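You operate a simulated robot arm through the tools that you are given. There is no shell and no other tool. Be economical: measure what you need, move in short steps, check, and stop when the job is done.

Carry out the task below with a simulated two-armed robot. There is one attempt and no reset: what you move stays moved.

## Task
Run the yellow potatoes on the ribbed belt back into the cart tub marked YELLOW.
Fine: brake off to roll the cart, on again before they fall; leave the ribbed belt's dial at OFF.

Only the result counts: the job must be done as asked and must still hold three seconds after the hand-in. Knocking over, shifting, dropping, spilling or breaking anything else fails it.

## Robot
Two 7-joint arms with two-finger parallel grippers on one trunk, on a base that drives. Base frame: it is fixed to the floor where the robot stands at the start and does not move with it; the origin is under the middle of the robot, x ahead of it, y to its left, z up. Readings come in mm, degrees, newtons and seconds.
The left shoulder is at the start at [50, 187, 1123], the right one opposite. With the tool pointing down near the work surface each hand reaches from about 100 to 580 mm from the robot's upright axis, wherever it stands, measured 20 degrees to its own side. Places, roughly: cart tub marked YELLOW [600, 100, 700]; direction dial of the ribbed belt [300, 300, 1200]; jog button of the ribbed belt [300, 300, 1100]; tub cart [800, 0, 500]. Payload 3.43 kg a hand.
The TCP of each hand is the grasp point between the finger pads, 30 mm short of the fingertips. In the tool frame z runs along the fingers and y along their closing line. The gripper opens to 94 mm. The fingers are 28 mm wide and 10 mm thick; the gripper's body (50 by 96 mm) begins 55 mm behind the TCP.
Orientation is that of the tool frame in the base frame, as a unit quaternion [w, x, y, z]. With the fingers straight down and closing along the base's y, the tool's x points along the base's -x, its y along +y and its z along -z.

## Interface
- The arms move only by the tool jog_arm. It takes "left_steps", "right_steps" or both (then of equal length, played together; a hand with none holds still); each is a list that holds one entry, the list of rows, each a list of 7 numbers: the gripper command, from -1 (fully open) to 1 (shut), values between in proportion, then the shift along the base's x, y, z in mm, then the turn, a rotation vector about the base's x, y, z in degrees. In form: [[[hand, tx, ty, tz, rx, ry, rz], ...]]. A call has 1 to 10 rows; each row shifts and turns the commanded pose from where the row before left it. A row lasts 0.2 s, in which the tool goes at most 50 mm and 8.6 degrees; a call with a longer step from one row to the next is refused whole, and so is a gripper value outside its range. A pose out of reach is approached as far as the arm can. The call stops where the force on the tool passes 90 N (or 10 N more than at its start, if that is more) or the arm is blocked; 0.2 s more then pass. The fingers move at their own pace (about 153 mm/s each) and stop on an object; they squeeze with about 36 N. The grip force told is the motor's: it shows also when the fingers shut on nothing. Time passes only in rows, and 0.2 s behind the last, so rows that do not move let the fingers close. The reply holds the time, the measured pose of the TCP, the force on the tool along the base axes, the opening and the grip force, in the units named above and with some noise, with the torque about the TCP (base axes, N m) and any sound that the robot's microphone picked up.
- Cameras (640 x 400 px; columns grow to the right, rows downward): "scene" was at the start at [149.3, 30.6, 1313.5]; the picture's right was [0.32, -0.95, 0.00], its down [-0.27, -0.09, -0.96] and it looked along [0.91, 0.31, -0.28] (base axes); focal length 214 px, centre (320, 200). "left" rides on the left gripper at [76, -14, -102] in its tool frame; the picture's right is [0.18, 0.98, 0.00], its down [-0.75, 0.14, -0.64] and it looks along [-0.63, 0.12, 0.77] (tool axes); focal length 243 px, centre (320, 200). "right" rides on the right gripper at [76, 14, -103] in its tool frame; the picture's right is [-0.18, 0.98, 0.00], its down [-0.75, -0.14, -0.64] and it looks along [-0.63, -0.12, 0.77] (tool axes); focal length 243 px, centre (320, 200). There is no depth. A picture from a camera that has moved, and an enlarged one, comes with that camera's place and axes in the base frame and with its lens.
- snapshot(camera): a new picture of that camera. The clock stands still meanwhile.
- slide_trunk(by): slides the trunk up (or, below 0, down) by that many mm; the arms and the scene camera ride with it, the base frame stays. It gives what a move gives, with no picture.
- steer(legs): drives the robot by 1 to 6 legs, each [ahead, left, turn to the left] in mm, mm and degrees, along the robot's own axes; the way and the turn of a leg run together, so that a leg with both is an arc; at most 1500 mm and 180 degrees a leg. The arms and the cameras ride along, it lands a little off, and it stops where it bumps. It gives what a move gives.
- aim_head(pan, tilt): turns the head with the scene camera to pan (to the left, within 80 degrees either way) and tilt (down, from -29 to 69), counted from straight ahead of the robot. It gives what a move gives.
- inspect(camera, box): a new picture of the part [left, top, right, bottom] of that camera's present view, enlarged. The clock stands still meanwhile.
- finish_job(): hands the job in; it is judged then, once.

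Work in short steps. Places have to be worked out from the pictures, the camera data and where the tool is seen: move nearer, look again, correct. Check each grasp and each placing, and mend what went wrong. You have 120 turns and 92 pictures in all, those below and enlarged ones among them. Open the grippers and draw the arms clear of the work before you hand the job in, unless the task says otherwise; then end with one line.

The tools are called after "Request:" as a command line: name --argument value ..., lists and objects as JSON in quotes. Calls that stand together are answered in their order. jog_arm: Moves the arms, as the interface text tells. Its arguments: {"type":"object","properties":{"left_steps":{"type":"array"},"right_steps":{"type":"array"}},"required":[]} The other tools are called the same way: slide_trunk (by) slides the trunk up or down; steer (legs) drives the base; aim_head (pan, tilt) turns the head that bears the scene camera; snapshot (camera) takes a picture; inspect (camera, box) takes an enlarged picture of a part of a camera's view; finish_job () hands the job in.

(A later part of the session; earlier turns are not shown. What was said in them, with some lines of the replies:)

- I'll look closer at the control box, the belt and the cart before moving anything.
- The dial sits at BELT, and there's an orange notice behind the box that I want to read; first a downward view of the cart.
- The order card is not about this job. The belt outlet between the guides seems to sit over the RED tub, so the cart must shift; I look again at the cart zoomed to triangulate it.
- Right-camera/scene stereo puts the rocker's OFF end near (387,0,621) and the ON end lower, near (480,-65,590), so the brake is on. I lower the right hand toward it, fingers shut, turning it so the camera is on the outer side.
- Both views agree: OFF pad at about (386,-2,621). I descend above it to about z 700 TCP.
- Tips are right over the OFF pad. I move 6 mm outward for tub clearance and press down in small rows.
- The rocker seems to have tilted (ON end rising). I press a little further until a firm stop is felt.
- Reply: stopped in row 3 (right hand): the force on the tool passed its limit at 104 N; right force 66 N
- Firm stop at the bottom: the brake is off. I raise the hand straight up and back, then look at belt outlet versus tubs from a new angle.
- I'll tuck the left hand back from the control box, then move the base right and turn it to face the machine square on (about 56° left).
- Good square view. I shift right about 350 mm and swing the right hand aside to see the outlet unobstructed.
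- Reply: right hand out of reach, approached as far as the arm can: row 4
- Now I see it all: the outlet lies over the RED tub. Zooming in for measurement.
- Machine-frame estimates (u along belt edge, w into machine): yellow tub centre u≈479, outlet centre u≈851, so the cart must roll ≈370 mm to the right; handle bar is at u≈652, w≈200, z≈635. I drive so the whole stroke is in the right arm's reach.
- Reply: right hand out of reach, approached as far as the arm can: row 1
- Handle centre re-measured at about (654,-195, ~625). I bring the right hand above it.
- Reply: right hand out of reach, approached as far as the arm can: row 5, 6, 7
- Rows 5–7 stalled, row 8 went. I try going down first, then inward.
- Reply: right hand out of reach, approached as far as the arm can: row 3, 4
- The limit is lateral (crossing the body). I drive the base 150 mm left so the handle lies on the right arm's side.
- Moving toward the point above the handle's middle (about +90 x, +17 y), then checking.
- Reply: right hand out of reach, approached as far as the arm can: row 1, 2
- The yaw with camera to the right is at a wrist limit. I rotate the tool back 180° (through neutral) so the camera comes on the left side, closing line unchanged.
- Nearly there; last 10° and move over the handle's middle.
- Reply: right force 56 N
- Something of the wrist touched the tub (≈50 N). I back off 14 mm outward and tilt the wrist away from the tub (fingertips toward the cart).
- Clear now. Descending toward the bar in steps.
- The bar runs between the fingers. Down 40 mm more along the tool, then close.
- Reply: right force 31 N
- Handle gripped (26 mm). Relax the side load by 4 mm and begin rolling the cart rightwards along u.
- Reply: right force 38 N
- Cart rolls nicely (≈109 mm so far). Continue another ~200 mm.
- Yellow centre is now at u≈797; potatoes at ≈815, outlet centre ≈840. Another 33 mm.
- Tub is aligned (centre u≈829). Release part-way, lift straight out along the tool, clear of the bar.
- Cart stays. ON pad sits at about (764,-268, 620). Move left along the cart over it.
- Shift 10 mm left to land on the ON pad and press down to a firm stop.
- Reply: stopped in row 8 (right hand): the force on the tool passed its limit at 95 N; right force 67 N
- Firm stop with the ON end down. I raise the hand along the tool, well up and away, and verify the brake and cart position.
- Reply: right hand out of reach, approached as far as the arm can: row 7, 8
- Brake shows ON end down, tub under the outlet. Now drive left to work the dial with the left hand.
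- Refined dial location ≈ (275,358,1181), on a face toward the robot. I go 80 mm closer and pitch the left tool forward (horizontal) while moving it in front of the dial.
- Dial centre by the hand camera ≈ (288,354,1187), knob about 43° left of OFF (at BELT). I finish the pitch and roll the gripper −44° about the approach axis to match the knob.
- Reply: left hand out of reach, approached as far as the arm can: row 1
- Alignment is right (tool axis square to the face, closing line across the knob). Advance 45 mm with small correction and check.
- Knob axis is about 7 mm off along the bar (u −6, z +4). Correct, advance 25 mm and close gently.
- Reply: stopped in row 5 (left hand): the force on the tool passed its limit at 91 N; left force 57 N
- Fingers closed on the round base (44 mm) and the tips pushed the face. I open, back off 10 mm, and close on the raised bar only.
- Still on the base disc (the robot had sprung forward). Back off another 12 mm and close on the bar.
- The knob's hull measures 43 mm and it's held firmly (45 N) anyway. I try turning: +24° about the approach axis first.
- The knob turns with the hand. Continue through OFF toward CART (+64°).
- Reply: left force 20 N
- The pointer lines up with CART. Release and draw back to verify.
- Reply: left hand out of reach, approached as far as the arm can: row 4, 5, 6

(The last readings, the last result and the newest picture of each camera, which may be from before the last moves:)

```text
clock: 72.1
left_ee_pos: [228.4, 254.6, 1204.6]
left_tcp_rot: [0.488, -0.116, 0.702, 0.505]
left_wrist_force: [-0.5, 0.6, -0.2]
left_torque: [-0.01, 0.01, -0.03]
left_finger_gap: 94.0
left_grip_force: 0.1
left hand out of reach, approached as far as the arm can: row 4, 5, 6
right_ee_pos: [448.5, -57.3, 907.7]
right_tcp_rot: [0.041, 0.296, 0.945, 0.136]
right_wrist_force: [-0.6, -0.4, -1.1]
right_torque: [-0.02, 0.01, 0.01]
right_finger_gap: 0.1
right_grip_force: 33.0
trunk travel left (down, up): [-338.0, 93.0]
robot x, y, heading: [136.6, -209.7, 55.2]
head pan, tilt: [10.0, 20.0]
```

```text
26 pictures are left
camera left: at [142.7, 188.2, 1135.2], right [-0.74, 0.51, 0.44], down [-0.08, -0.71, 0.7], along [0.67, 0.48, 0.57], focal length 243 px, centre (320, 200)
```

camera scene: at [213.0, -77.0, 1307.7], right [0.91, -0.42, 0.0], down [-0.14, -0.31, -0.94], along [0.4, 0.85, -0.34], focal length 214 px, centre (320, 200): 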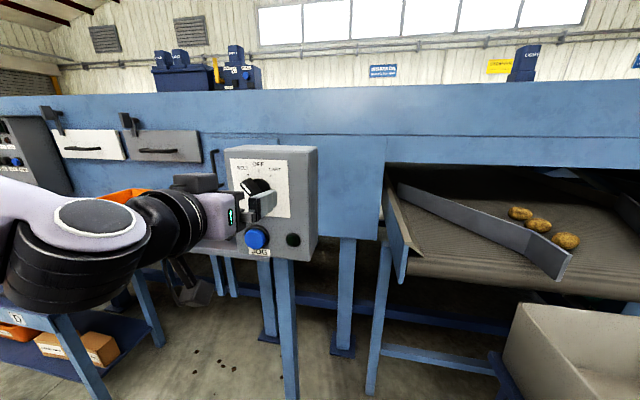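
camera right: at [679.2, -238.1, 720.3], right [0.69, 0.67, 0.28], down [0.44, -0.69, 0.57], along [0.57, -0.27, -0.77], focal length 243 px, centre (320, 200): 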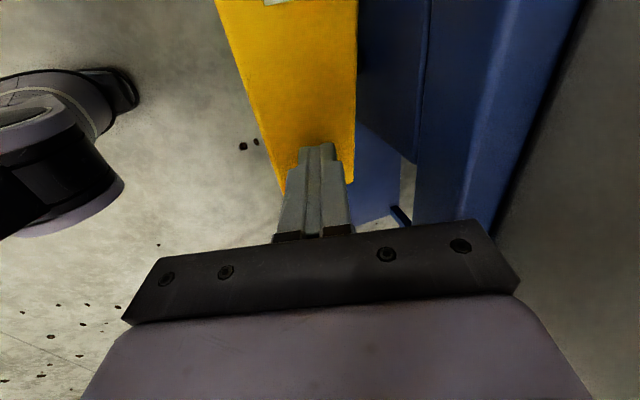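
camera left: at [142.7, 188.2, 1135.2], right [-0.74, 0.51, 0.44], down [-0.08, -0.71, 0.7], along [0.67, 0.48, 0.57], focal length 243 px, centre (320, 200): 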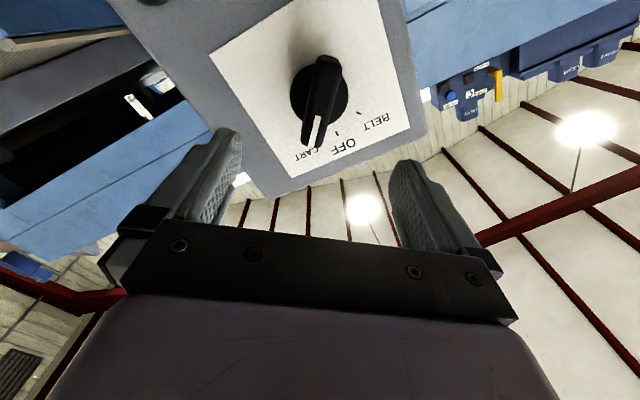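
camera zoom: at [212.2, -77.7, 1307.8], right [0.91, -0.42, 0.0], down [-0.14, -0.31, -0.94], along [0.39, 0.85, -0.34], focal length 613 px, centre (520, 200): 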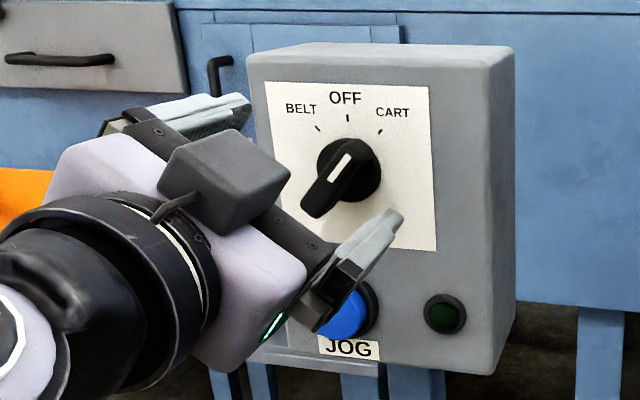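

Dial is at CART. Next: close fingers, roll back to level and come in front of the JOG button (≈ (262,354,1069)).

Request:
jog_arm --left_steps '[[[1, -4.8, 3.3, -27, -4.1, -5.9, 0], [1, -4.8, 3.3, -27, -4.1, -5.9, 0], [1, -4.8, 3.3, -27, -4.1, -5.9, 0], [1, -4.8, 3.3, -27, -4.1, -5.9, 0], [1, -4.8, 3.3, -27, -4.1, -5.9, 0]]]'

Request:
snapshot --camera "left"

Request:
inspect --camera "scene" --box '[160, 150, 340, 290]'

```text
clock: 73.3
left_ee_pos: [228.0, 278.7, 1151.1]
left_tcp_rot: [0.607, -0.308, 0.642, 0.354]
left_wrist_force: [0.2, 0.1, -0.3]
left_torque: [0.01, 0.03, 0.01]
left_finger_gap: 0.1
left_grip_force: 33.1
left hand out of reach, approached as far as the arm can: row 1, 2, 3, 4, 5
right_ee_pos: [449.2, -57.0, 906.7]
right_tcp_rot: [0.041, 0.297, 0.945, 0.135]
right_wrist_force: [0.0, 0.6, 0.1]
right_torque: [-0.01, -0.02, -0.02]
right_finger_gap: 0.0
right_grip_force: 32.5
trunk travel left (down, up): [-338.0, 93.0]
robot x, y, heading: [135.9, -211.5, 55.1]
head pan, tilt: [10.0, 20.0]
```

```text
25 pictures are left
camera left: at [177.2, 187.1, 1073.7], right [-0.82, 0.56, -0.1], down [-0.42, -0.48, 0.77], along [0.38, 0.68, 0.63], focal length 243 px, centre (320, 200)
```

left: 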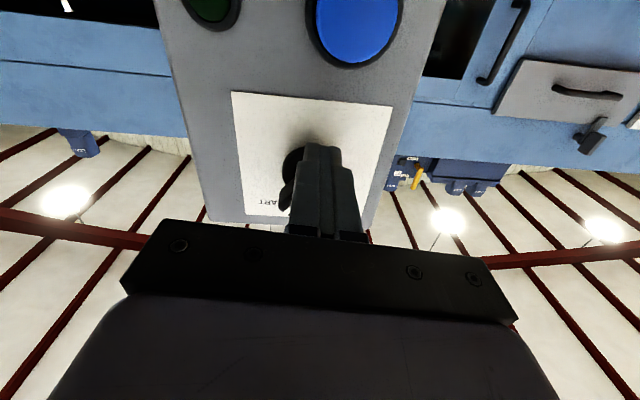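

```text
2.86 times, centred on (250, 220) of scene
camera zoom: at [212.3, -77.4, 1307.7], right [0.91, -0.42, 0.0], down [-0.14, -0.31, -0.94], along [0.39, 0.85, -0.34], focal length 613 px, centre (520, 143)
```

zoom: 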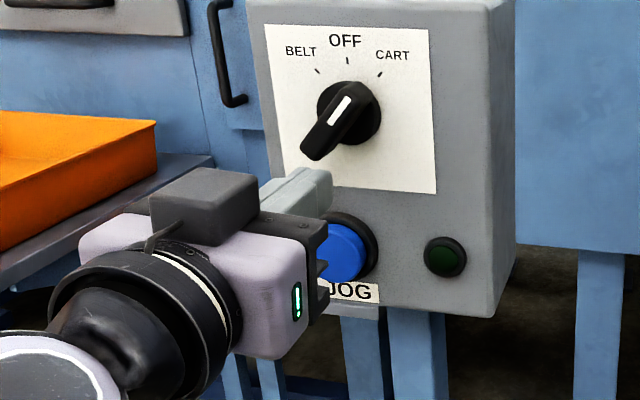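

The arm is folded too tight here; I back the base off 90 mm to give room, then line up with JOG.

Request:
steer --legs '[[-90, 0, 0]]'

Request:
jog_arm --left_steps '[[[1, 12, 17, -27, 0, 0, 0], [1, 12, 17, -27, 0, 0, 0], [1, 5, 12, -26, -3, -4.3, 0]]]'

Request:
snapshot --camera "left"

Request:
snapshot --camera "scene"

```text
clock: 74.4
left_ee_pos: [175.6, 203.7, 1150.5]
left_tcp_rot: [0.607, -0.308, 0.641, 0.355]
left_wrist_force: [0.2, 0.4, -0.3]
left_torque: [0.0, 0.01, 0.0]
left_finger_gap: 0.0
left_grip_force: 34.0
right_ee_pos: [398.3, -130.8, 907.7]
right_tcp_rot: [0.04, 0.295, 0.945, 0.136]
right_wrist_force: [-0.9, 0.0, 1.1]
right_torque: [0.03, -0.01, -0.01]
right_finger_gap: 0.3
right_grip_force: 32.8
trunk travel left (down, up): [-338.0, 93.0]
robot x, y, heading: [86.0, -286.0, 55.4]
head pan, tilt: [10.0, 20.0]
```

```text
clock: 75.2
left_ee_pos: [169.3, 208.6, 1153.9]
left_tcp_rot: [0.622, -0.342, 0.623, 0.328]
left_wrist_force: [-0.5, -0.1, 0.1]
left_torque: [-0.02, 0.0, 0.03]
left_finger_gap: 0.0
left_grip_force: 32.6
left hand out of reach, approached as far as the arm can: row 1, 2, 3
right_ee_pos: [398.0, -131.0, 906.6]
right_tcp_rot: [0.041, 0.296, 0.945, 0.135]
right_wrist_force: [0.2, 1.0, 0.4]
right_torque: [0.0, -0.02, -0.01]
right_finger_gap: 0.0
right_grip_force: 32.9
trunk travel left (down, up): [-338.0, 93.0]
robot x, y, heading: [85.1, -284.8, 55.6]
head pan, tilt: [10.0, 20.0]
```

```text
23 pictures are left
camera left: at [126.3, 113.1, 1079.0], right [-0.82, 0.54, -0.2], down [-0.48, -0.44, 0.76], along [0.32, 0.72, 0.62], focal length 243 px, centre (320, 200)
```

left: 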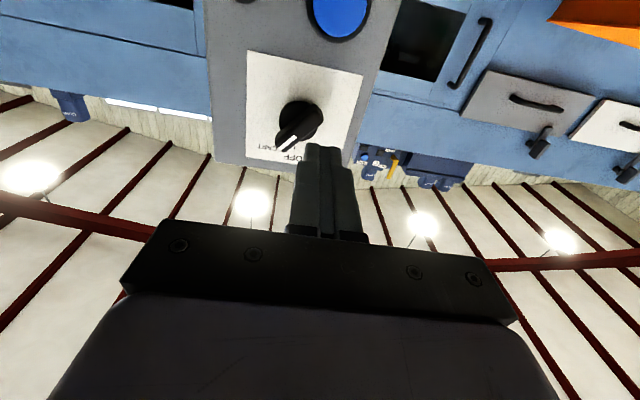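

```text
22 pictures are left
camera scene: at [160.4, -151.7, 1307.9], right [0.91, -0.42, 0.0], down [-0.14, -0.31, -0.94], along [0.39, 0.85, -0.34], focal length 214 px, centre (320, 200)
```

scene: 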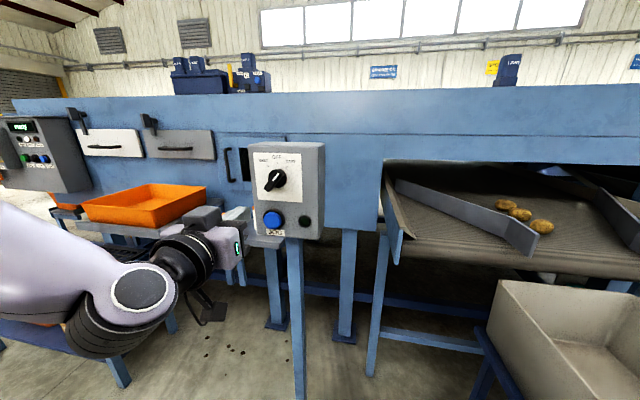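

Lowering with a level tool hits a joint limit; I'll lower the trunk 118 mm instead, recreating the configuration that worked at the dial.

Request:
slide_trunk --by -118

Request:
jog_arm --left_steps '[[[1, 10, 18, 11, 0, 0, 0], [1, 10, 18, 11, 0, 0, 0], [1, 10, 18, 11, 0, 0, 0], [1, 10, 18, 0, 0, 0, 0]]]'

Request:
snapshot --camera "left"

Request:
inspect --camera "scene" --box '[180, 120, 360, 260]'

```text
clock: 76.7
left_ee_pos: [169.4, 208.2, 1036.9]
left_tcp_rot: [0.622, -0.342, 0.624, 0.327]
left_wrist_force: [0.0, 0.1, 0.1]
left_torque: [0.01, -0.02, -0.01]
left_finger_gap: 0.0
left_grip_force: 33.6
right_ee_pos: [398.1, -130.7, 789.1]
right_tcp_rot: [0.041, 0.295, 0.945, 0.137]
right_wrist_force: [0.6, -0.5, 0.2]
right_torque: [-0.02, -0.01, 0.0]
right_finger_gap: 0.1
right_grip_force: 32.8
trunk travel left (down, up): [-220.0, 211.0]
robot x, y, heading: [87.6, -286.0, 55.2]
head pan, tilt: [10.0, 20.0]
```

```text
clock: 77.7
left_ee_pos: [210.8, 279.9, 1068.1]
left_tcp_rot: [0.622, -0.341, 0.625, 0.327]
left_wrist_force: [0.1, -0.2, 0.4]
left_torque: [-0.02, -0.02, 0.02]
left_finger_gap: 0.1
left_grip_force: 33.3
right_ee_pos: [398.9, -130.1, 788.0]
right_tcp_rot: [0.041, 0.296, 0.945, 0.135]
right_wrist_force: [0.3, -0.2, 0.8]
right_torque: [-0.04, 0.02, -0.02]
right_finger_gap: 0.0
right_grip_force: 33.1
trunk travel left (down, up): [-220.0, 211.0]
robot x, y, heading: [87.4, -285.3, 55.6]
head pan, tilt: [10.0, 20.0]
```

```text
21 pictures are left
camera left: at [166.7, 185.0, 993.5], right [-0.82, 0.54, -0.2], down [-0.48, -0.44, 0.76], along [0.32, 0.72, 0.62], focal length 243 px, centre (320, 200)
```

left: 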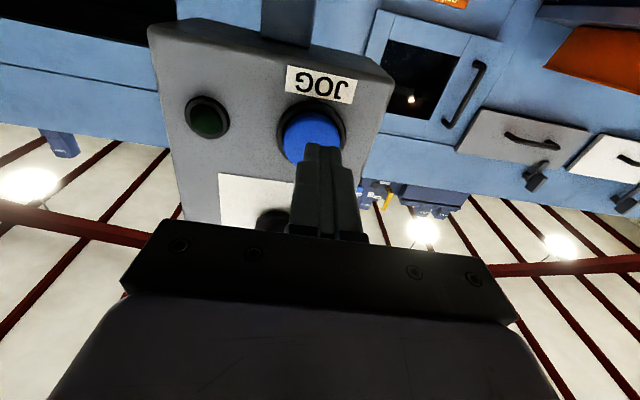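

```text
2.86 times, centred on (270, 190) of scene
camera zoom: at [160.8, -151.2, 1189.8], right [0.91, -0.42, 0.0], down [-0.14, -0.31, -0.94], along [0.39, 0.85, -0.34], focal length 613 px, centre (463, 229)
```

zoom: 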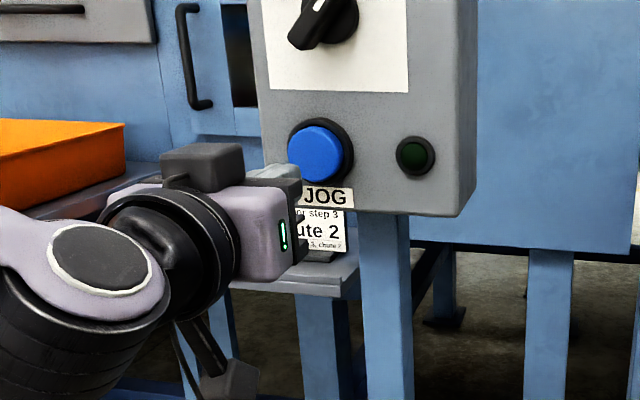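

Button by two views ≈ z 1079; the tool axis is about 11 mm low. Raise and advance to just short.

Request:
jog_arm --left_steps '[[[1, 8, 12, 11, 0, 0, 0], [1, 9, 13, 0, 0, 0, 0], [1, 8, 12, 0, 0, 0, 0]]]'

Request:
snapshot --camera "left"

Request:
inspect --camera "scene" --box '[180, 120, 360, 260]'

```text
clock: 78.5
left_ee_pos: [232.6, 314.0, 1080.7]
left_tcp_rot: [0.622, -0.341, 0.625, 0.325]
left_wrist_force: [-19.3, -24.7, -4.9]
left_torque: [0.16, -0.09, -0.05]
left_finger_gap: 0.0
left_grip_force: 32.9
right_ee_pos: [396.4, -132.1, 789.2]
right_tcp_rot: [0.04, 0.295, 0.945, 0.136]
right_wrist_force: [0.5, 0.8, -0.6]
right_torque: [0.01, -0.01, -0.03]
right_finger_gap: 0.0
right_grip_force: 33.1
trunk travel left (down, up): [-220.0, 211.0]
robot x, y, heading: [84.8, -286.6, 55.4]
head pan, tilt: [10.0, 20.0]
heard: click
```

```text
19 pictures are left
camera left: at [189.0, 218.4, 1005.7], right [-0.82, 0.54, -0.2], down [-0.48, -0.44, 0.76], along [0.32, 0.72, 0.62], focal length 243 px, centre (320, 200)
```

left: 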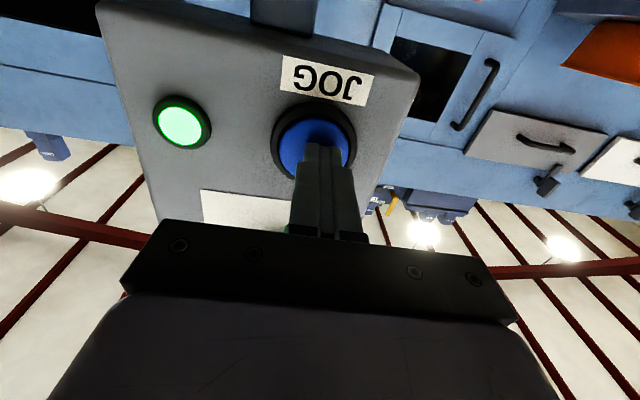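

```text
2.86 times, centred on (270, 190) of scene
camera zoom: at [158.3, -154.0, 1190.2], right [0.91, -0.42, 0.0], down [-0.14, -0.31, -0.94], along [0.39, 0.85, -0.34], focal length 613 px, centre (463, 229)
```

zoom: 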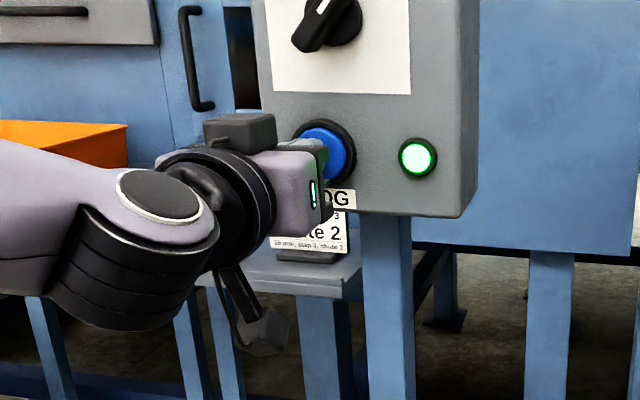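

The button clicked and the run lamp is lit — the belt is jogging. Hold for one second and look at the potatoes.

Request:
jog_arm --left_steps '[[[1, 1, 1.5, 0, 0, 0, 0], [1, 0, 0, 0, 0, 0, 0], [1, 0, 0, 0, 0, 0, 0], [1, 0, 0, 0, 0, 0, 0]]]'

Request:
snapshot --camera "scene"

```text
clock: 79.5
left_ee_pos: [232.6, 314.4, 1080.6]
left_tcp_rot: [0.622, -0.341, 0.626, 0.325]
left_wrist_force: [-31.3, -37.2, -11.9]
left_torque: [0.1, -0.22, 0.02]
left_finger_gap: 0.2
left_grip_force: 33.1
right_ee_pos: [396.9, -133.1, 791.1]
right_tcp_rot: [0.041, 0.295, 0.945, 0.138]
right_wrist_force: [-0.2, -0.3, -0.2]
right_torque: [0.0, -0.02, -0.01]
right_finger_gap: 0.0
right_grip_force: 33.2
trunk travel left (down, up): [-220.0, 211.0]
robot x, y, heading: [88.7, -285.0, 55.4]
head pan, tilt: [10.0, 20.0]
```

```text
17 pictures are left
camera scene: at [157.3, -154.6, 1190.5], right [0.91, -0.42, 0.0], down [-0.14, -0.31, -0.94], along [0.39, 0.85, -0.34], focal length 214 px, centre (320, 200)
```

scene: 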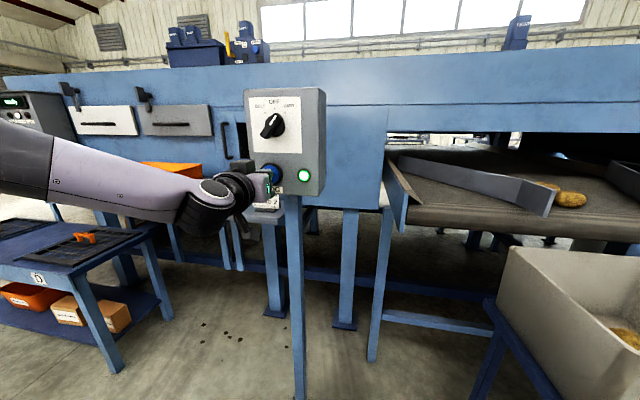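

One potato is already in the tub, the others near the edge. Hold 1.6 s more, head turned to the tub.

Request:
jog_arm --left_steps '[[[1, 0, 0, 0, 0, 0, 0], [1, 0, 0, 0, 0, 0, 0], [1, 0, 0, 0, 0, 0, 0], [1, 0, 0, 0, 0, 0, 0], [1, 0, 0, 0, 0, 0, 0], [1, 0, 0, 0, 0, 0, 0], [1, 0, 0, 0, 0, 0, 0], [1, 0, 0, 0, 0, 0, 0]]]'

Request:
aim_head --pan -25 --tilt 28

Request:
snapshot --camera "scene"

```text
clock: 81.2
left_ee_pos: [232.5, 315.0, 1080.5]
left_tcp_rot: [0.623, -0.34, 0.626, 0.325]
left_wrist_force: [-32.8, -35.9, -12.9]
left_torque: [0.06, -0.14, 0.03]
left_finger_gap: 0.1
left_grip_force: 32.5
right_ee_pos: [396.8, -131.9, 790.6]
right_tcp_rot: [0.041, 0.295, 0.945, 0.137]
right_wrist_force: [-0.5, 0.4, -0.7]
right_torque: [0.0, 0.0, 0.01]
right_finger_gap: 0.1
right_grip_force: 33.2
trunk travel left (down, up): [-220.0, 211.0]
robot x, y, heading: [85.2, -287.2, 54.9]
head pan, tilt: [10.0, 20.0]
```

```text
clock: 82.3
left_ee_pos: [233.7, 314.6, 1081.3]
left_tcp_rot: [0.622, -0.34, 0.625, 0.326]
left_wrist_force: [-31.7, -35.2, -12.8]
left_torque: [0.1, -0.17, 0.11]
left_finger_gap: 0.0
left_grip_force: 33.2
right_ee_pos: [396.7, -132.5, 790.0]
right_tcp_rot: [0.041, 0.296, 0.945, 0.137]
right_wrist_force: [0.4, 0.5, 0.4]
right_torque: [-0.02, -0.04, -0.02]
right_finger_gap: 0.2
right_grip_force: 32.7
trunk travel left (down, up): [-220.0, 211.0]
robot x, y, heading: [87.3, -286.6, 55.3]
head pan, tilt: [-25.0, 28.0]
```

```text
16 pictures are left
camera scene: at [197.0, -192.8, 1177.6], right [0.51, -0.86, 0.0], down [-0.4, -0.23, -0.89], along [0.76, 0.45, -0.46], focal length 214 px, centre (320, 200)
```

scene: 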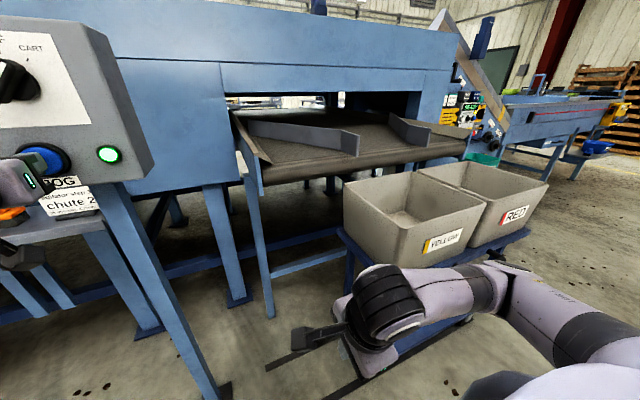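

The belt looks empty. Release JOG, retract, and raise the trunk back for the dial.

Request:
jog_arm --left_steps '[[[1, -9, -13, 0, 0, 0, 0], [1, -9, -13, 0, 0, 0, 0], [1, -9, -13, 0, 0, 0, 0]]]'

Request:
slide_trunk --by 112

Request:
inspect --camera "scene" --box '[220, 80, 560, 290]'

Request:
snapshot --camera "left"

```text
clock: 83.1
left_ee_pos: [208.5, 280.3, 1078.3]
left_tcp_rot: [0.622, -0.342, 0.623, 0.328]
left_wrist_force: [0.0, -0.4, 0.5]
left_torque: [-0.02, -0.01, -0.02]
left_finger_gap: 0.2
left_grip_force: 33.4
right_ee_pos: [399.3, -130.6, 789.1]
right_tcp_rot: [0.04, 0.296, 0.945, 0.135]
right_wrist_force: [0.0, -0.3, 0.0]
right_torque: [0.02, 0.0, 0.01]
right_finger_gap: 0.0
right_grip_force: 33.0
trunk travel left (down, up): [-220.0, 211.0]
robot x, y, heading: [85.8, -282.0, 55.4]
head pan, tilt: [-25.0, 28.0]
```

```text
clock: 84.5
left_ee_pos: [208.4, 280.4, 1191.2]
left_tcp_rot: [0.622, -0.342, 0.624, 0.327]
left_wrist_force: [-0.1, -0.4, 0.0]
left_torque: [-0.02, 0.01, 0.0]
left_finger_gap: 0.0
left_grip_force: 32.9
right_ee_pos: [397.3, -130.7, 901.4]
right_tcp_rot: [0.041, 0.296, 0.945, 0.135]
right_wrist_force: [-0.8, 0.0, -0.6]
right_torque: [-0.02, 0.0, 0.01]
right_finger_gap: 0.0
right_grip_force: 32.7
trunk travel left (down, up): [-332.0, 99.0]
robot x, y, heading: [85.0, -285.9, 55.2]
head pan, tilt: [-25.0, 28.0]
```

```text
1.88 times, centred on (390, 185) of scene
camera zoom: at [200.7, -189.8, 1288.9], right [0.5, -0.86, 0.0], down [-0.41, -0.24, -0.88], along [0.76, 0.45, -0.47], focal length 404 px, centre (188, 228)
```

zoom: 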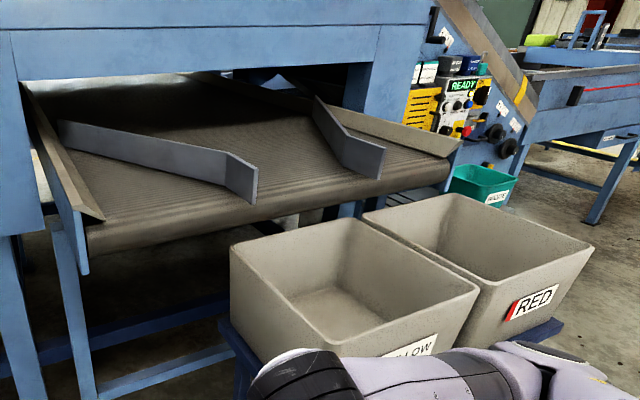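

```text
14 pictures are left
camera left: at [165.4, 184.6, 1115.7], right [-0.82, 0.54, -0.2], down [-0.48, -0.44, 0.76], along [0.32, 0.72, 0.62], focal length 243 px, centre (320, 200)
```

left: 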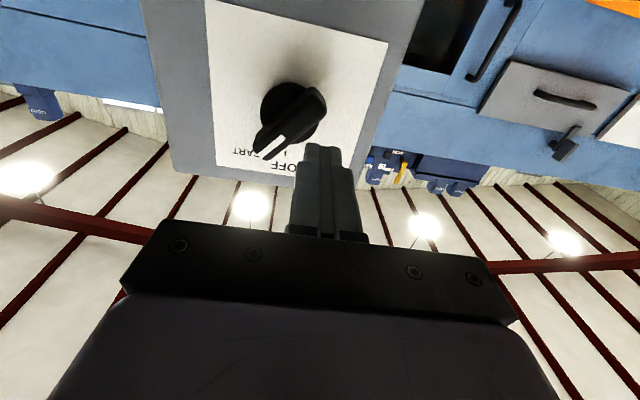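

Belt is empty. Now open the hand, roll +45° and centre on the dial to turn it to OFF.

Request:
jog_arm --left_steps '[[[-1, 3, -2, -1, 4.2, 6.3, 0], [-1, 3, -2, -1, 4.2, 6.3, 0], [-1, 3, -2, -1, 4.2, 6.3, 0], [-1, 3, -2, -1, 4.2, 6.3, 0], [-1, 3, -2, -1, 4.2, 6.3, 0], [-1, 3, -2, 0, 4.2, 6.3, 0]]]'

Request:
snapshot --camera "left"

```text
clock: 85.9
left_ee_pos: [225.4, 267.9, 1185.7]
left_tcp_rot: [0.445, -0.076, 0.705, 0.546]
left_wrist_force: [0.6, -0.3, 0.6]
left_torque: [0.0, 0.03, 0.01]
left_finger_gap: 94.1
left_grip_force: 0.1
right_ee_pos: [398.4, -129.5, 901.7]
right_tcp_rot: [0.04, 0.296, 0.945, 0.135]
right_wrist_force: [0.6, -0.2, 0.9]
right_torque: [-0.02, 0.02, -0.02]
right_finger_gap: 0.1
right_grip_force: 33.0
trunk travel left (down, up): [-332.0, 99.0]
robot x, y, heading: [84.4, -284.8, 55.2]
head pan, tilt: [-25.0, 28.0]
```

```text
13 pictures are left
camera left: at [135.1, 204.7, 1121.6], right [-0.69, 0.45, 0.56], down [0.01, -0.77, 0.64], along [0.72, 0.45, 0.53], focal length 243 px, centre (320, 200)
```

left: 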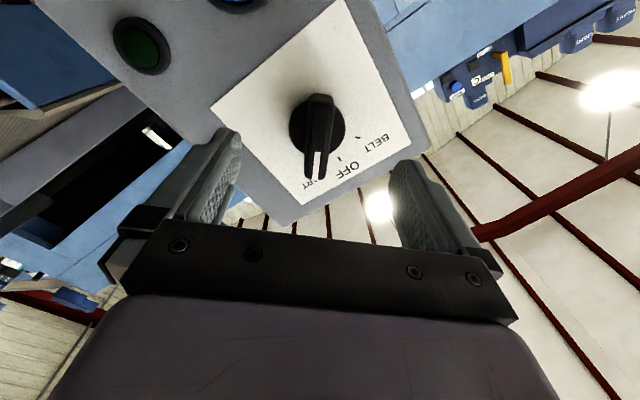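

Aligned with the knob at CART. Advance 45 mm, close, and check.

Request:
jog_arm --left_steps '[[[-1, 8.4, 12, 0, 0, 0, 0], [-1, 8.4, 12, 0, 0, 0, 0], [-1, 8.4, 12, 0, 0, 0, 0], [0, 0, 0, 0, 0, 0, 0], [1, 0, 0, 0, 0, 0, 0], [1, 0, 0, 0, 0, 0, 0]]]'

Request:
snapshot --camera "left"

```text
clock: 87.3
left_ee_pos: [251.8, 301.8, 1185.2]
left_tcp_rot: [0.446, -0.076, 0.706, 0.545]
left_wrist_force: [0.8, 0.5, -0.6]
left_torque: [-0.2, 0.14, -0.54]
left_finger_gap: 43.8
left_grip_force: 45.0
right_ee_pos: [399.5, -130.4, 900.8]
right_tcp_rot: [0.041, 0.295, 0.945, 0.136]
right_wrist_force: [0.8, -0.1, 0.8]
right_torque: [-0.01, 0.02, 0.01]
right_finger_gap: 0.0
right_grip_force: 33.1
trunk travel left (down, up): [-332.0, 99.0]
robot x, y, heading: [86.7, -285.7, 55.2]
head pan, tilt: [-25.0, 28.0]
```

```text
12 pictures are left
camera left: at [160.7, 239.6, 1121.3], right [-0.69, 0.46, 0.56], down [0.01, -0.77, 0.64], along [0.72, 0.45, 0.53], focal length 243 px, centre (320, 200)
```

left: 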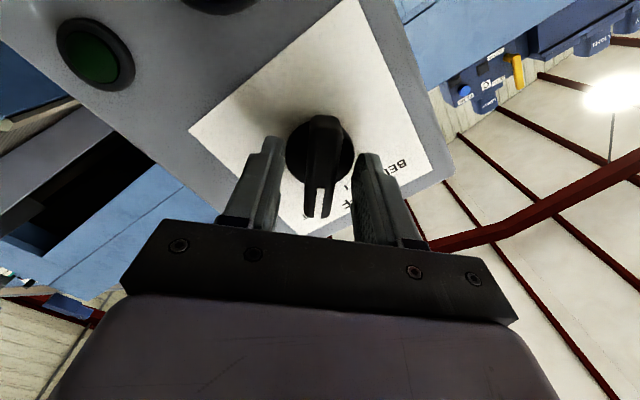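

Held the same way as before. Turn −45° to OFF.

Request:
jog_arm --left_steps '[[[1, 0, 0, 0, -4.6, -6.6, 0], [1, 0, 0, 0, -4.6, -6.6, 0], [1, 0, 0, 0, -4.6, -6.6, 0], [1, 0, 0, 0, -4.6, -6.6, 0], [1, 0, 0, 0, -4.6, -6.6, 0], [1, 0, 0, 0, -2.8, -4.1, 0], [1, 0, 0, 0, 0, 0, 0]]]'

Request:
jog_arm --left_steps '[[[-1, 0, 0, 0, 0, 0, 0], [-1, 0, 0, 0, 0, 0, 0], [-1, -8.4, -12, 0, 0, 0, 0], [-1, -8.4, -12, 0, 0, 0, 0], [-1, -8.4, -12, 0, 0, 0, 0]]]'

Request:
aim_head --pan 10 --tilt 20

Request:
snapshot --camera "left"

Request:
inspect --camera "scene" --box '[180, 120, 360, 260]'

```text
clock: 88.9
left_ee_pos: [251.5, 303.4, 1186.6]
left_tcp_rot: [0.617, -0.341, 0.631, 0.323]
left_wrist_force: [1.0, -5.7, -4.7]
left_torque: [-0.81, 0.61, -0.13]
left_finger_gap: 43.8
left_grip_force: 44.9
right_ee_pos: [399.0, -130.8, 899.9]
right_tcp_rot: [0.039, 0.295, 0.945, 0.135]
right_wrist_force: [-0.6, -0.9, 0.5]
right_torque: [0.0, -0.03, 0.01]
right_finger_gap: 0.0
right_grip_force: 32.7
trunk travel left (down, up): [-332.0, 99.0]
robot x, y, heading: [83.9, -286.6, 55.3]
head pan, tilt: [-25.0, 28.0]
```

```text
clock: 90.1
left_ee_pos: [225.3, 267.8, 1186.7]
left_tcp_rot: [0.617, -0.342, 0.63, 0.325]
left_wrist_force: [-0.4, 0.0, -0.2]
left_torque: [0.01, 0.0, -0.02]
left_finger_gap: 94.0
left_grip_force: 0.0
right_ee_pos: [398.5, -130.1, 901.0]
right_tcp_rot: [0.04, 0.296, 0.945, 0.136]
right_wrist_force: [0.0, -0.1, -0.3]
right_torque: [-0.02, -0.02, 0.04]
right_finger_gap: 0.1
right_grip_force: 32.7
trunk travel left (down, up): [-332.0, 99.0]
robot x, y, heading: [87.7, -284.7, 55.2]
head pan, tilt: [-25.0, 28.0]
```

```text
clock: 91.1
left_ee_pos: [224.7, 268.5, 1186.5]
left_tcp_rot: [0.617, -0.342, 0.63, 0.325]
left_wrist_force: [-0.4, 0.1, -0.2]
left_torque: [-0.01, 0.01, -0.01]
left_finger_gap: 93.9
left_grip_force: 0.0
right_ee_pos: [398.6, -130.8, 902.5]
right_tcp_rot: [0.04, 0.296, 0.945, 0.134]
right_wrist_force: [0.3, -0.1, 0.3]
right_torque: [0.01, -0.03, -0.01]
right_finger_gap: 0.1
right_grip_force: 32.8
trunk travel left (down, up): [-332.0, 99.0]
robot x, y, heading: [87.1, -284.6, 55.3]
head pan, tilt: [10.0, 20.0]
```

```text
11 pictures are left
camera left: at [181.5, 172.7, 1112.7], right [-0.82, 0.54, -0.2], down [-0.47, -0.43, 0.77], along [0.33, 0.72, 0.61], focal length 243 px, centre (320, 200)
```

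left: 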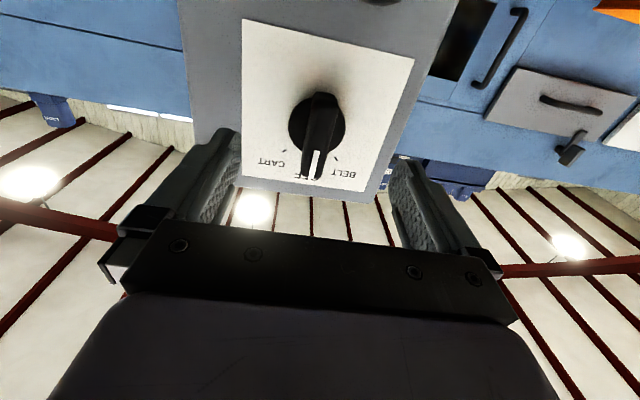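

```text
2.86 times, centred on (270, 190) of scene
camera zoom: at [160.9, -151.3, 1301.8], right [0.91, -0.42, 0.0], down [-0.14, -0.31, -0.94], along [0.39, 0.85, -0.34], focal length 613 px, centre (463, 229)
```

zoom: 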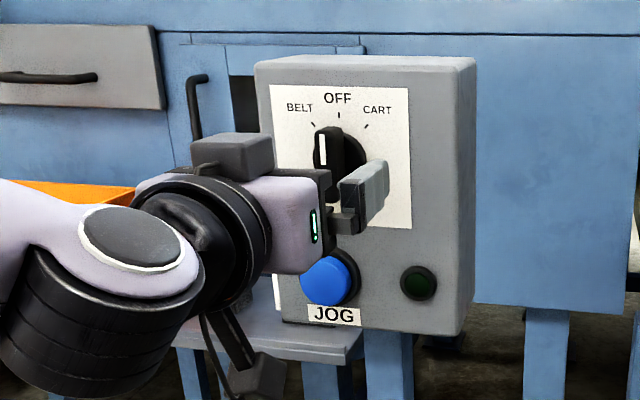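

Dial points at OFF, lamp off. Back the robot off, shift right, open the right hand, and check the tub contents.

Request:
steer --legs '[[-120, 0, 0], [0, -500, 0]]'

Request:
jog_arm --right_steps '[[[-1, 0, 0, 0, 0, 0, 0], [-1, 0, 0, 0, 0, 0, 0], [-1, 0, 0, 0, 0, 0, 0]]]'

Request:
aim_head --pan -5 --tilt 38

Request:
snapshot --camera "scene"

```text
clock: 96.8
left_ee_pos: [565.2, -109.5, 1186.2]
left_tcp_rot: [0.616, -0.343, 0.629, 0.326]
left_wrist_force: [-0.3, 0.3, 0.4]
left_torque: [0.02, -0.01, 0.02]
left_finger_gap: 93.9
left_grip_force: 0.0
right_ee_pos: [739.7, -507.4, 900.3]
right_tcp_rot: [0.041, 0.293, 0.946, 0.135]
right_wrist_force: [1.0, -0.5, -0.1]
right_torque: [0.02, 0.01, 0.03]
right_finger_gap: 0.1
right_grip_force: 32.1
trunk travel left (down, up): [-332.0, 99.0]
robot x, y, heading: [428.8, -661.3, 55.5]
head pan, tilt: [10.0, 20.0]
```

```text
clock: 97.6
left_ee_pos: [565.9, -108.7, 1185.6]
left_tcp_rot: [0.617, -0.343, 0.629, 0.326]
left_wrist_force: [0.0, -0.3, 0.4]
left_torque: [0.01, -0.02, 0.0]
left_finger_gap: 94.2
left_grip_force: 0.1
right_ee_pos: [739.5, -506.8, 901.4]
right_tcp_rot: [0.04, 0.291, 0.946, 0.135]
right_wrist_force: [-0.9, 0.1, -0.2]
right_torque: [0.04, -0.01, -0.02]
right_finger_gap: 94.2
right_grip_force: 0.1
trunk travel left (down, up): [-332.0, 99.0]
robot x, y, heading: [426.4, -663.1, 55.5]
head pan, tilt: [10.0, 20.0]
```

```text
clock: 98.4
left_ee_pos: [564.7, -109.4, 1186.1]
left_tcp_rot: [0.616, -0.344, 0.629, 0.327]
left_wrist_force: [0.2, -0.1, -0.2]
left_torque: [0.03, 0.02, -0.02]
left_finger_gap: 94.0
left_grip_force: 0.1
right_ee_pos: [739.1, -506.6, 900.7]
right_tcp_rot: [0.04, 0.292, 0.946, 0.135]
right_wrist_force: [-0.1, -0.1, 0.0]
right_torque: [0.0, 0.0, -0.01]
right_finger_gap: 93.8
right_grip_force: 0.2
trunk travel left (down, up): [-332.0, 99.0]
robot x, y, heading: [427.9, -664.6, 55.6]
head pan, tilt: [-5.0, 38.0]
```

```text
9 pictures are left
camera scene: at [518.3, -547.6, 1273.4], right [0.77, -0.63, 0.0], down [-0.39, -0.48, -0.79], along [0.5, 0.61, -0.62], focal length 214 px, centre (320, 200)
```

scene: 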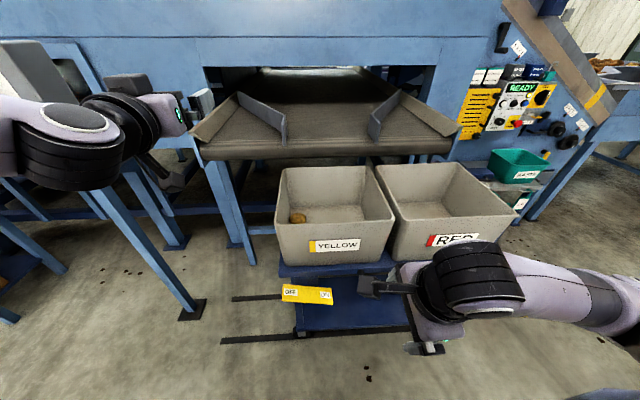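

Only one potato is visible over the near wall; I raise the trunk and go closer to see the tub floor.

Request:
slide_trunk --by 95

Request:
steer --legs '[[100, 0, 0]]'

Request:
aim_head --pan 0 --tilt 50

Request:
snapshot --camera "scene"

```text
clock: 99.7
left_ee_pos: [564.9, -109.6, 1281.7]
left_tcp_rot: [0.616, -0.344, 0.629, 0.327]
left_wrist_force: [0.3, -0.9, 0.0]
left_torque: [0.0, 0.02, 0.01]
left_finger_gap: 94.0
left_grip_force: 0.0
right_ee_pos: [738.3, -505.6, 995.6]
right_tcp_rot: [0.04, 0.292, 0.946, 0.135]
right_wrist_force: [-0.1, -0.2, -0.8]
right_torque: [0.02, 0.03, 0.03]
right_finger_gap: 94.0
right_grip_force: 0.0
trunk travel left (down, up): [-427.0, 4.0]
robot x, y, heading: [429.5, -663.9, 55.5]
head pan, tilt: [-5.0, 38.0]
```

```text
clock: 100.8
left_ee_pos: [622.1, -28.2, 1280.9]
left_tcp_rot: [0.617, -0.343, 0.63, 0.326]
left_wrist_force: [-0.1, 0.3, -0.1]
left_torque: [0.0, -0.01, 0.03]
left_finger_gap: 94.2
left_grip_force: 0.1
right_ee_pos: [796.5, -425.5, 995.2]
right_tcp_rot: [0.04, 0.294, 0.946, 0.135]
right_wrist_force: [-0.1, -0.6, 0.3]
right_torque: [0.04, 0.02, 0.0]
right_finger_gap: 94.0
right_grip_force: 0.1
trunk travel left (down, up): [-427.0, 4.0]
robot x, y, heading: [482.7, -580.6, 55.6]
head pan, tilt: [-5.0, 38.0]
```

```text
clock: 101.6
left_ee_pos: [621.4, -27.9, 1281.3]
left_tcp_rot: [0.617, -0.343, 0.629, 0.326]
left_wrist_force: [-0.8, -0.6, 0.3]
left_torque: [-0.01, 0.02, -0.02]
left_finger_gap: 94.2
left_grip_force: 0.1
right_ee_pos: [795.6, -425.8, 994.8]
right_tcp_rot: [0.041, 0.292, 0.946, 0.136]
right_wrist_force: [0.2, 1.3, -0.8]
right_torque: [-0.03, 0.0, 0.01]
right_finger_gap: 94.2
right_grip_force: 0.0
trunk travel left (down, up): [-427.0, 4.0]
robot x, y, heading: [484.1, -584.3, 55.6]
head pan, tilt: [0.0, 50.0]
```

```text
8 pictures are left
camera scene: at [563.3, -469.3, 1351.3], right [0.82, -0.57, 0.0], down [-0.43, -0.63, -0.64], along [0.36, 0.53, -0.77], focal length 214 px, centre (320, 200)
```

scene: 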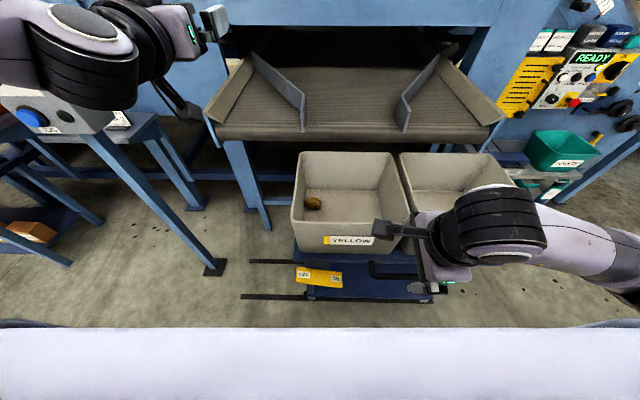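

Two may be hidden behind the near wall. I reach the right hand camera over the tub rim (fingertips well above) to look in.

Request:
jog_arm --right_steps '[[[-1, 5, 30, 20, 0, 0, 0], [-1, 8, 40, 0, 0, 0, 0], [-1, 8, 40, 0, 0, 0, 0], [-1, 8, 40, 0, 0, 0, 0], [-1, 8, 40, 0, 0, 0, 0]]]'

Request:
snapshot --camera "right"

```text
clock: 102.8
left_ee_pos: [621.5, -28.4, 1280.6]
left_tcp_rot: [0.617, -0.343, 0.629, 0.326]
left_wrist_force: [0.3, 0.4, 0.1]
left_torque: [-0.05, -0.01, -0.02]
left_finger_gap: 93.7
left_grip_force: 0.1
right_ee_pos: [834.1, -234.7, 1015.7]
right_tcp_rot: [0.04, 0.293, 0.946, 0.135]
right_wrist_force: [0.3, 1.3, 0.5]
right_torque: [-0.03, 0.02, 0.01]
right_finger_gap: 94.2
right_grip_force: 0.0
trunk travel left (down, up): [-427.0, 4.0]
robot x, y, heading: [484.4, -580.4, 55.6]
head pan, tilt: [0.0, 50.0]
```

```text
7 pictures are left
camera right: at [763.3, -203.5, 1118.4], right [0.69, 0.67, 0.27], down [0.45, -0.69, 0.57], along [0.58, -0.27, -0.77], focal length 243 px, centre (320, 200)
```

right: 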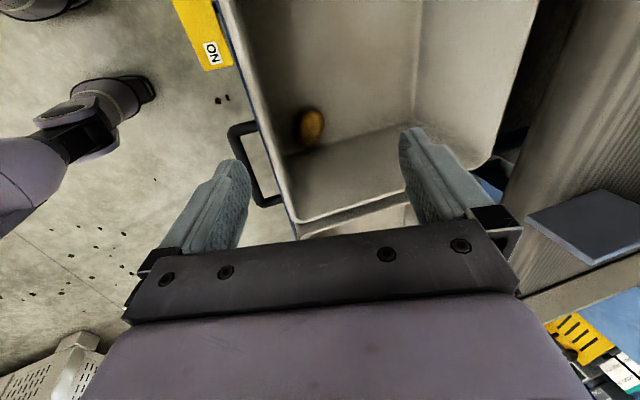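

That shows a second potato in the near-right corner (the first lies at the rear left). Shift the camera left to find the third.

Request:
jog_arm --right_steps '[[[-1, -33, 23, 10, 0, 0, 0], [-1, -33, 23, 10, 0, 0, 0], [-1, -33, 23, 10, 0, 0, 0], [-1, -33, 23, 0, 0, 0, 0]]]'

Request:
snapshot --camera "right"

```text
clock: 103.8
left_ee_pos: [621.6, -28.5, 1281.2]
left_tcp_rot: [0.617, -0.344, 0.629, 0.325]
left_wrist_force: [0.3, 0.1, 0.5]
left_torque: [-0.06, -0.02, -0.01]
left_finger_gap: 93.8
left_grip_force: 0.2
right_ee_pos: [699.9, -143.2, 1046.8]
right_tcp_rot: [0.04, 0.294, 0.945, 0.136]
right_wrist_force: [0.7, -0.2, 0.5]
right_torque: [-0.02, 0.0, 0.01]
right_finger_gap: 93.9
right_grip_force: 0.2
trunk travel left (down, up): [-427.0, 4.0]
robot x, y, heading: [484.0, -583.0, 55.7]
head pan, tilt: [0.0, 50.0]
```

```text
6 pictures are left
camera right: at [629.1, -111.1, 1149.0], right [0.69, 0.67, 0.28], down [0.44, -0.69, 0.57], along [0.58, -0.27, -0.77], focal length 243 px, centre (320, 200)
```

right: 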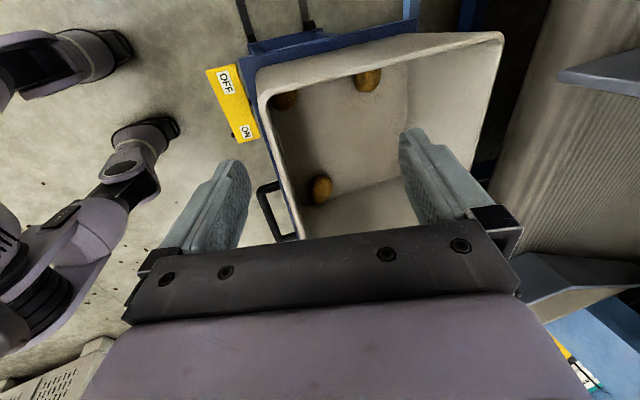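

All three potatoes are in the YELLOW tub. Withdraw the right hand and back the robot off.

Request:
jog_arm --right_steps '[[[-1, 0, 0, 20, 0, 0, 0], [-1, 16, -36, 0, 0, 0, 0], [-1, 16, -40, 0, 0, 0, 0], [-1, 16, -40, 0, 0, 0, 0], [-1, 10, -40, 0, 0, 0, 0]]]'

Request:
steer --legs '[[-200, 0, 0]]'

Request:
aim_head --pan 15 --tilt 30

Request:
snapshot --camera "scene"

```text
clock: 105.0
left_ee_pos: [621.7, -28.1, 1281.4]
left_tcp_rot: [0.617, -0.343, 0.629, 0.327]
left_wrist_force: [0.1, -0.5, -0.5]
left_torque: [0.03, 0.0, 0.02]
left_finger_gap: 93.9
left_grip_force: 0.1
right_ee_pos: [757.4, -302.6, 1066.1]
right_tcp_rot: [0.039, 0.294, 0.945, 0.135]
right_wrist_force: [-0.1, -0.9, -0.1]
right_torque: [0.02, -0.02, -0.03]
right_finger_gap: 93.8
right_grip_force: 0.1
trunk travel left (down, up): [-427.0, 4.0]
robot x, y, heading: [484.4, -581.1, 55.4]
head pan, tilt: [0.0, 50.0]
```

```text
clock: 106.6
left_ee_pos: [512.8, -188.2, 1282.4]
left_tcp_rot: [0.617, -0.343, 0.629, 0.325]
left_wrist_force: [-0.2, -0.6, 0.1]
left_torque: [-0.01, 0.01, -0.04]
left_finger_gap: 93.9
left_grip_force: 0.1
right_ee_pos: [648.4, -461.2, 1065.5]
right_tcp_rot: [0.04, 0.294, 0.945, 0.137]
right_wrist_force: [0.2, 0.2, 1.4]
right_torque: [0.0, 0.03, -0.03]
right_finger_gap: 94.1
right_grip_force: 0.0
trunk travel left (down, up): [-427.0, 4.0]
robot x, y, heading: [375.2, -745.5, 55.4]
head pan, tilt: [0.0, 50.0]
```

```text
clock: 107.4
left_ee_pos: [513.6, -188.6, 1281.2]
left_tcp_rot: [0.617, -0.343, 0.629, 0.326]
left_wrist_force: [0.0, -0.1, -0.4]
left_torque: [-0.01, 0.02, 0.0]
left_finger_gap: 93.8
left_grip_force: 0.0
right_ee_pos: [648.3, -460.7, 1065.3]
right_tcp_rot: [0.04, 0.293, 0.946, 0.136]
right_wrist_force: [-0.5, -1.2, -0.1]
right_torque: [0.04, -0.01, 0.01]
right_finger_gap: 94.2
right_grip_force: 0.1
trunk travel left (down, up): [-427.0, 4.0]
robot x, y, heading: [374.5, -742.5, 55.5]
head pan, tilt: [15.0, 30.0]
```

```text
5 pictures are left
camera scene: at [440.2, -607.3, 1380.7], right [0.94, -0.33, 0.0], down [-0.17, -0.47, -0.87], along [0.29, 0.82, -0.5], focal length 214 px, centre (320, 200)
```

scene: 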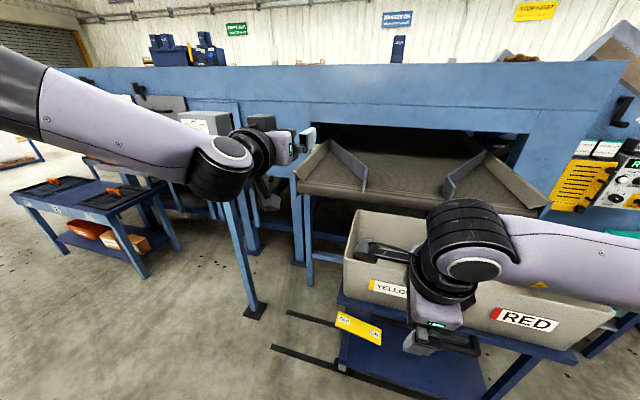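

Everything is in place: the potatoes are in the tub, the brake is on, the dial is at OFF, and the arms are clear. Handing in.

Request:
finish_job

```text
The job is handed in.
```

All three yellow potatoes from the ribbed belt are in the YELLOW tub; the cart was rolled about 350 mm along its rails to get the tub under the outlet, its brake is on again, and the ribbed belt's dial is at OFF.
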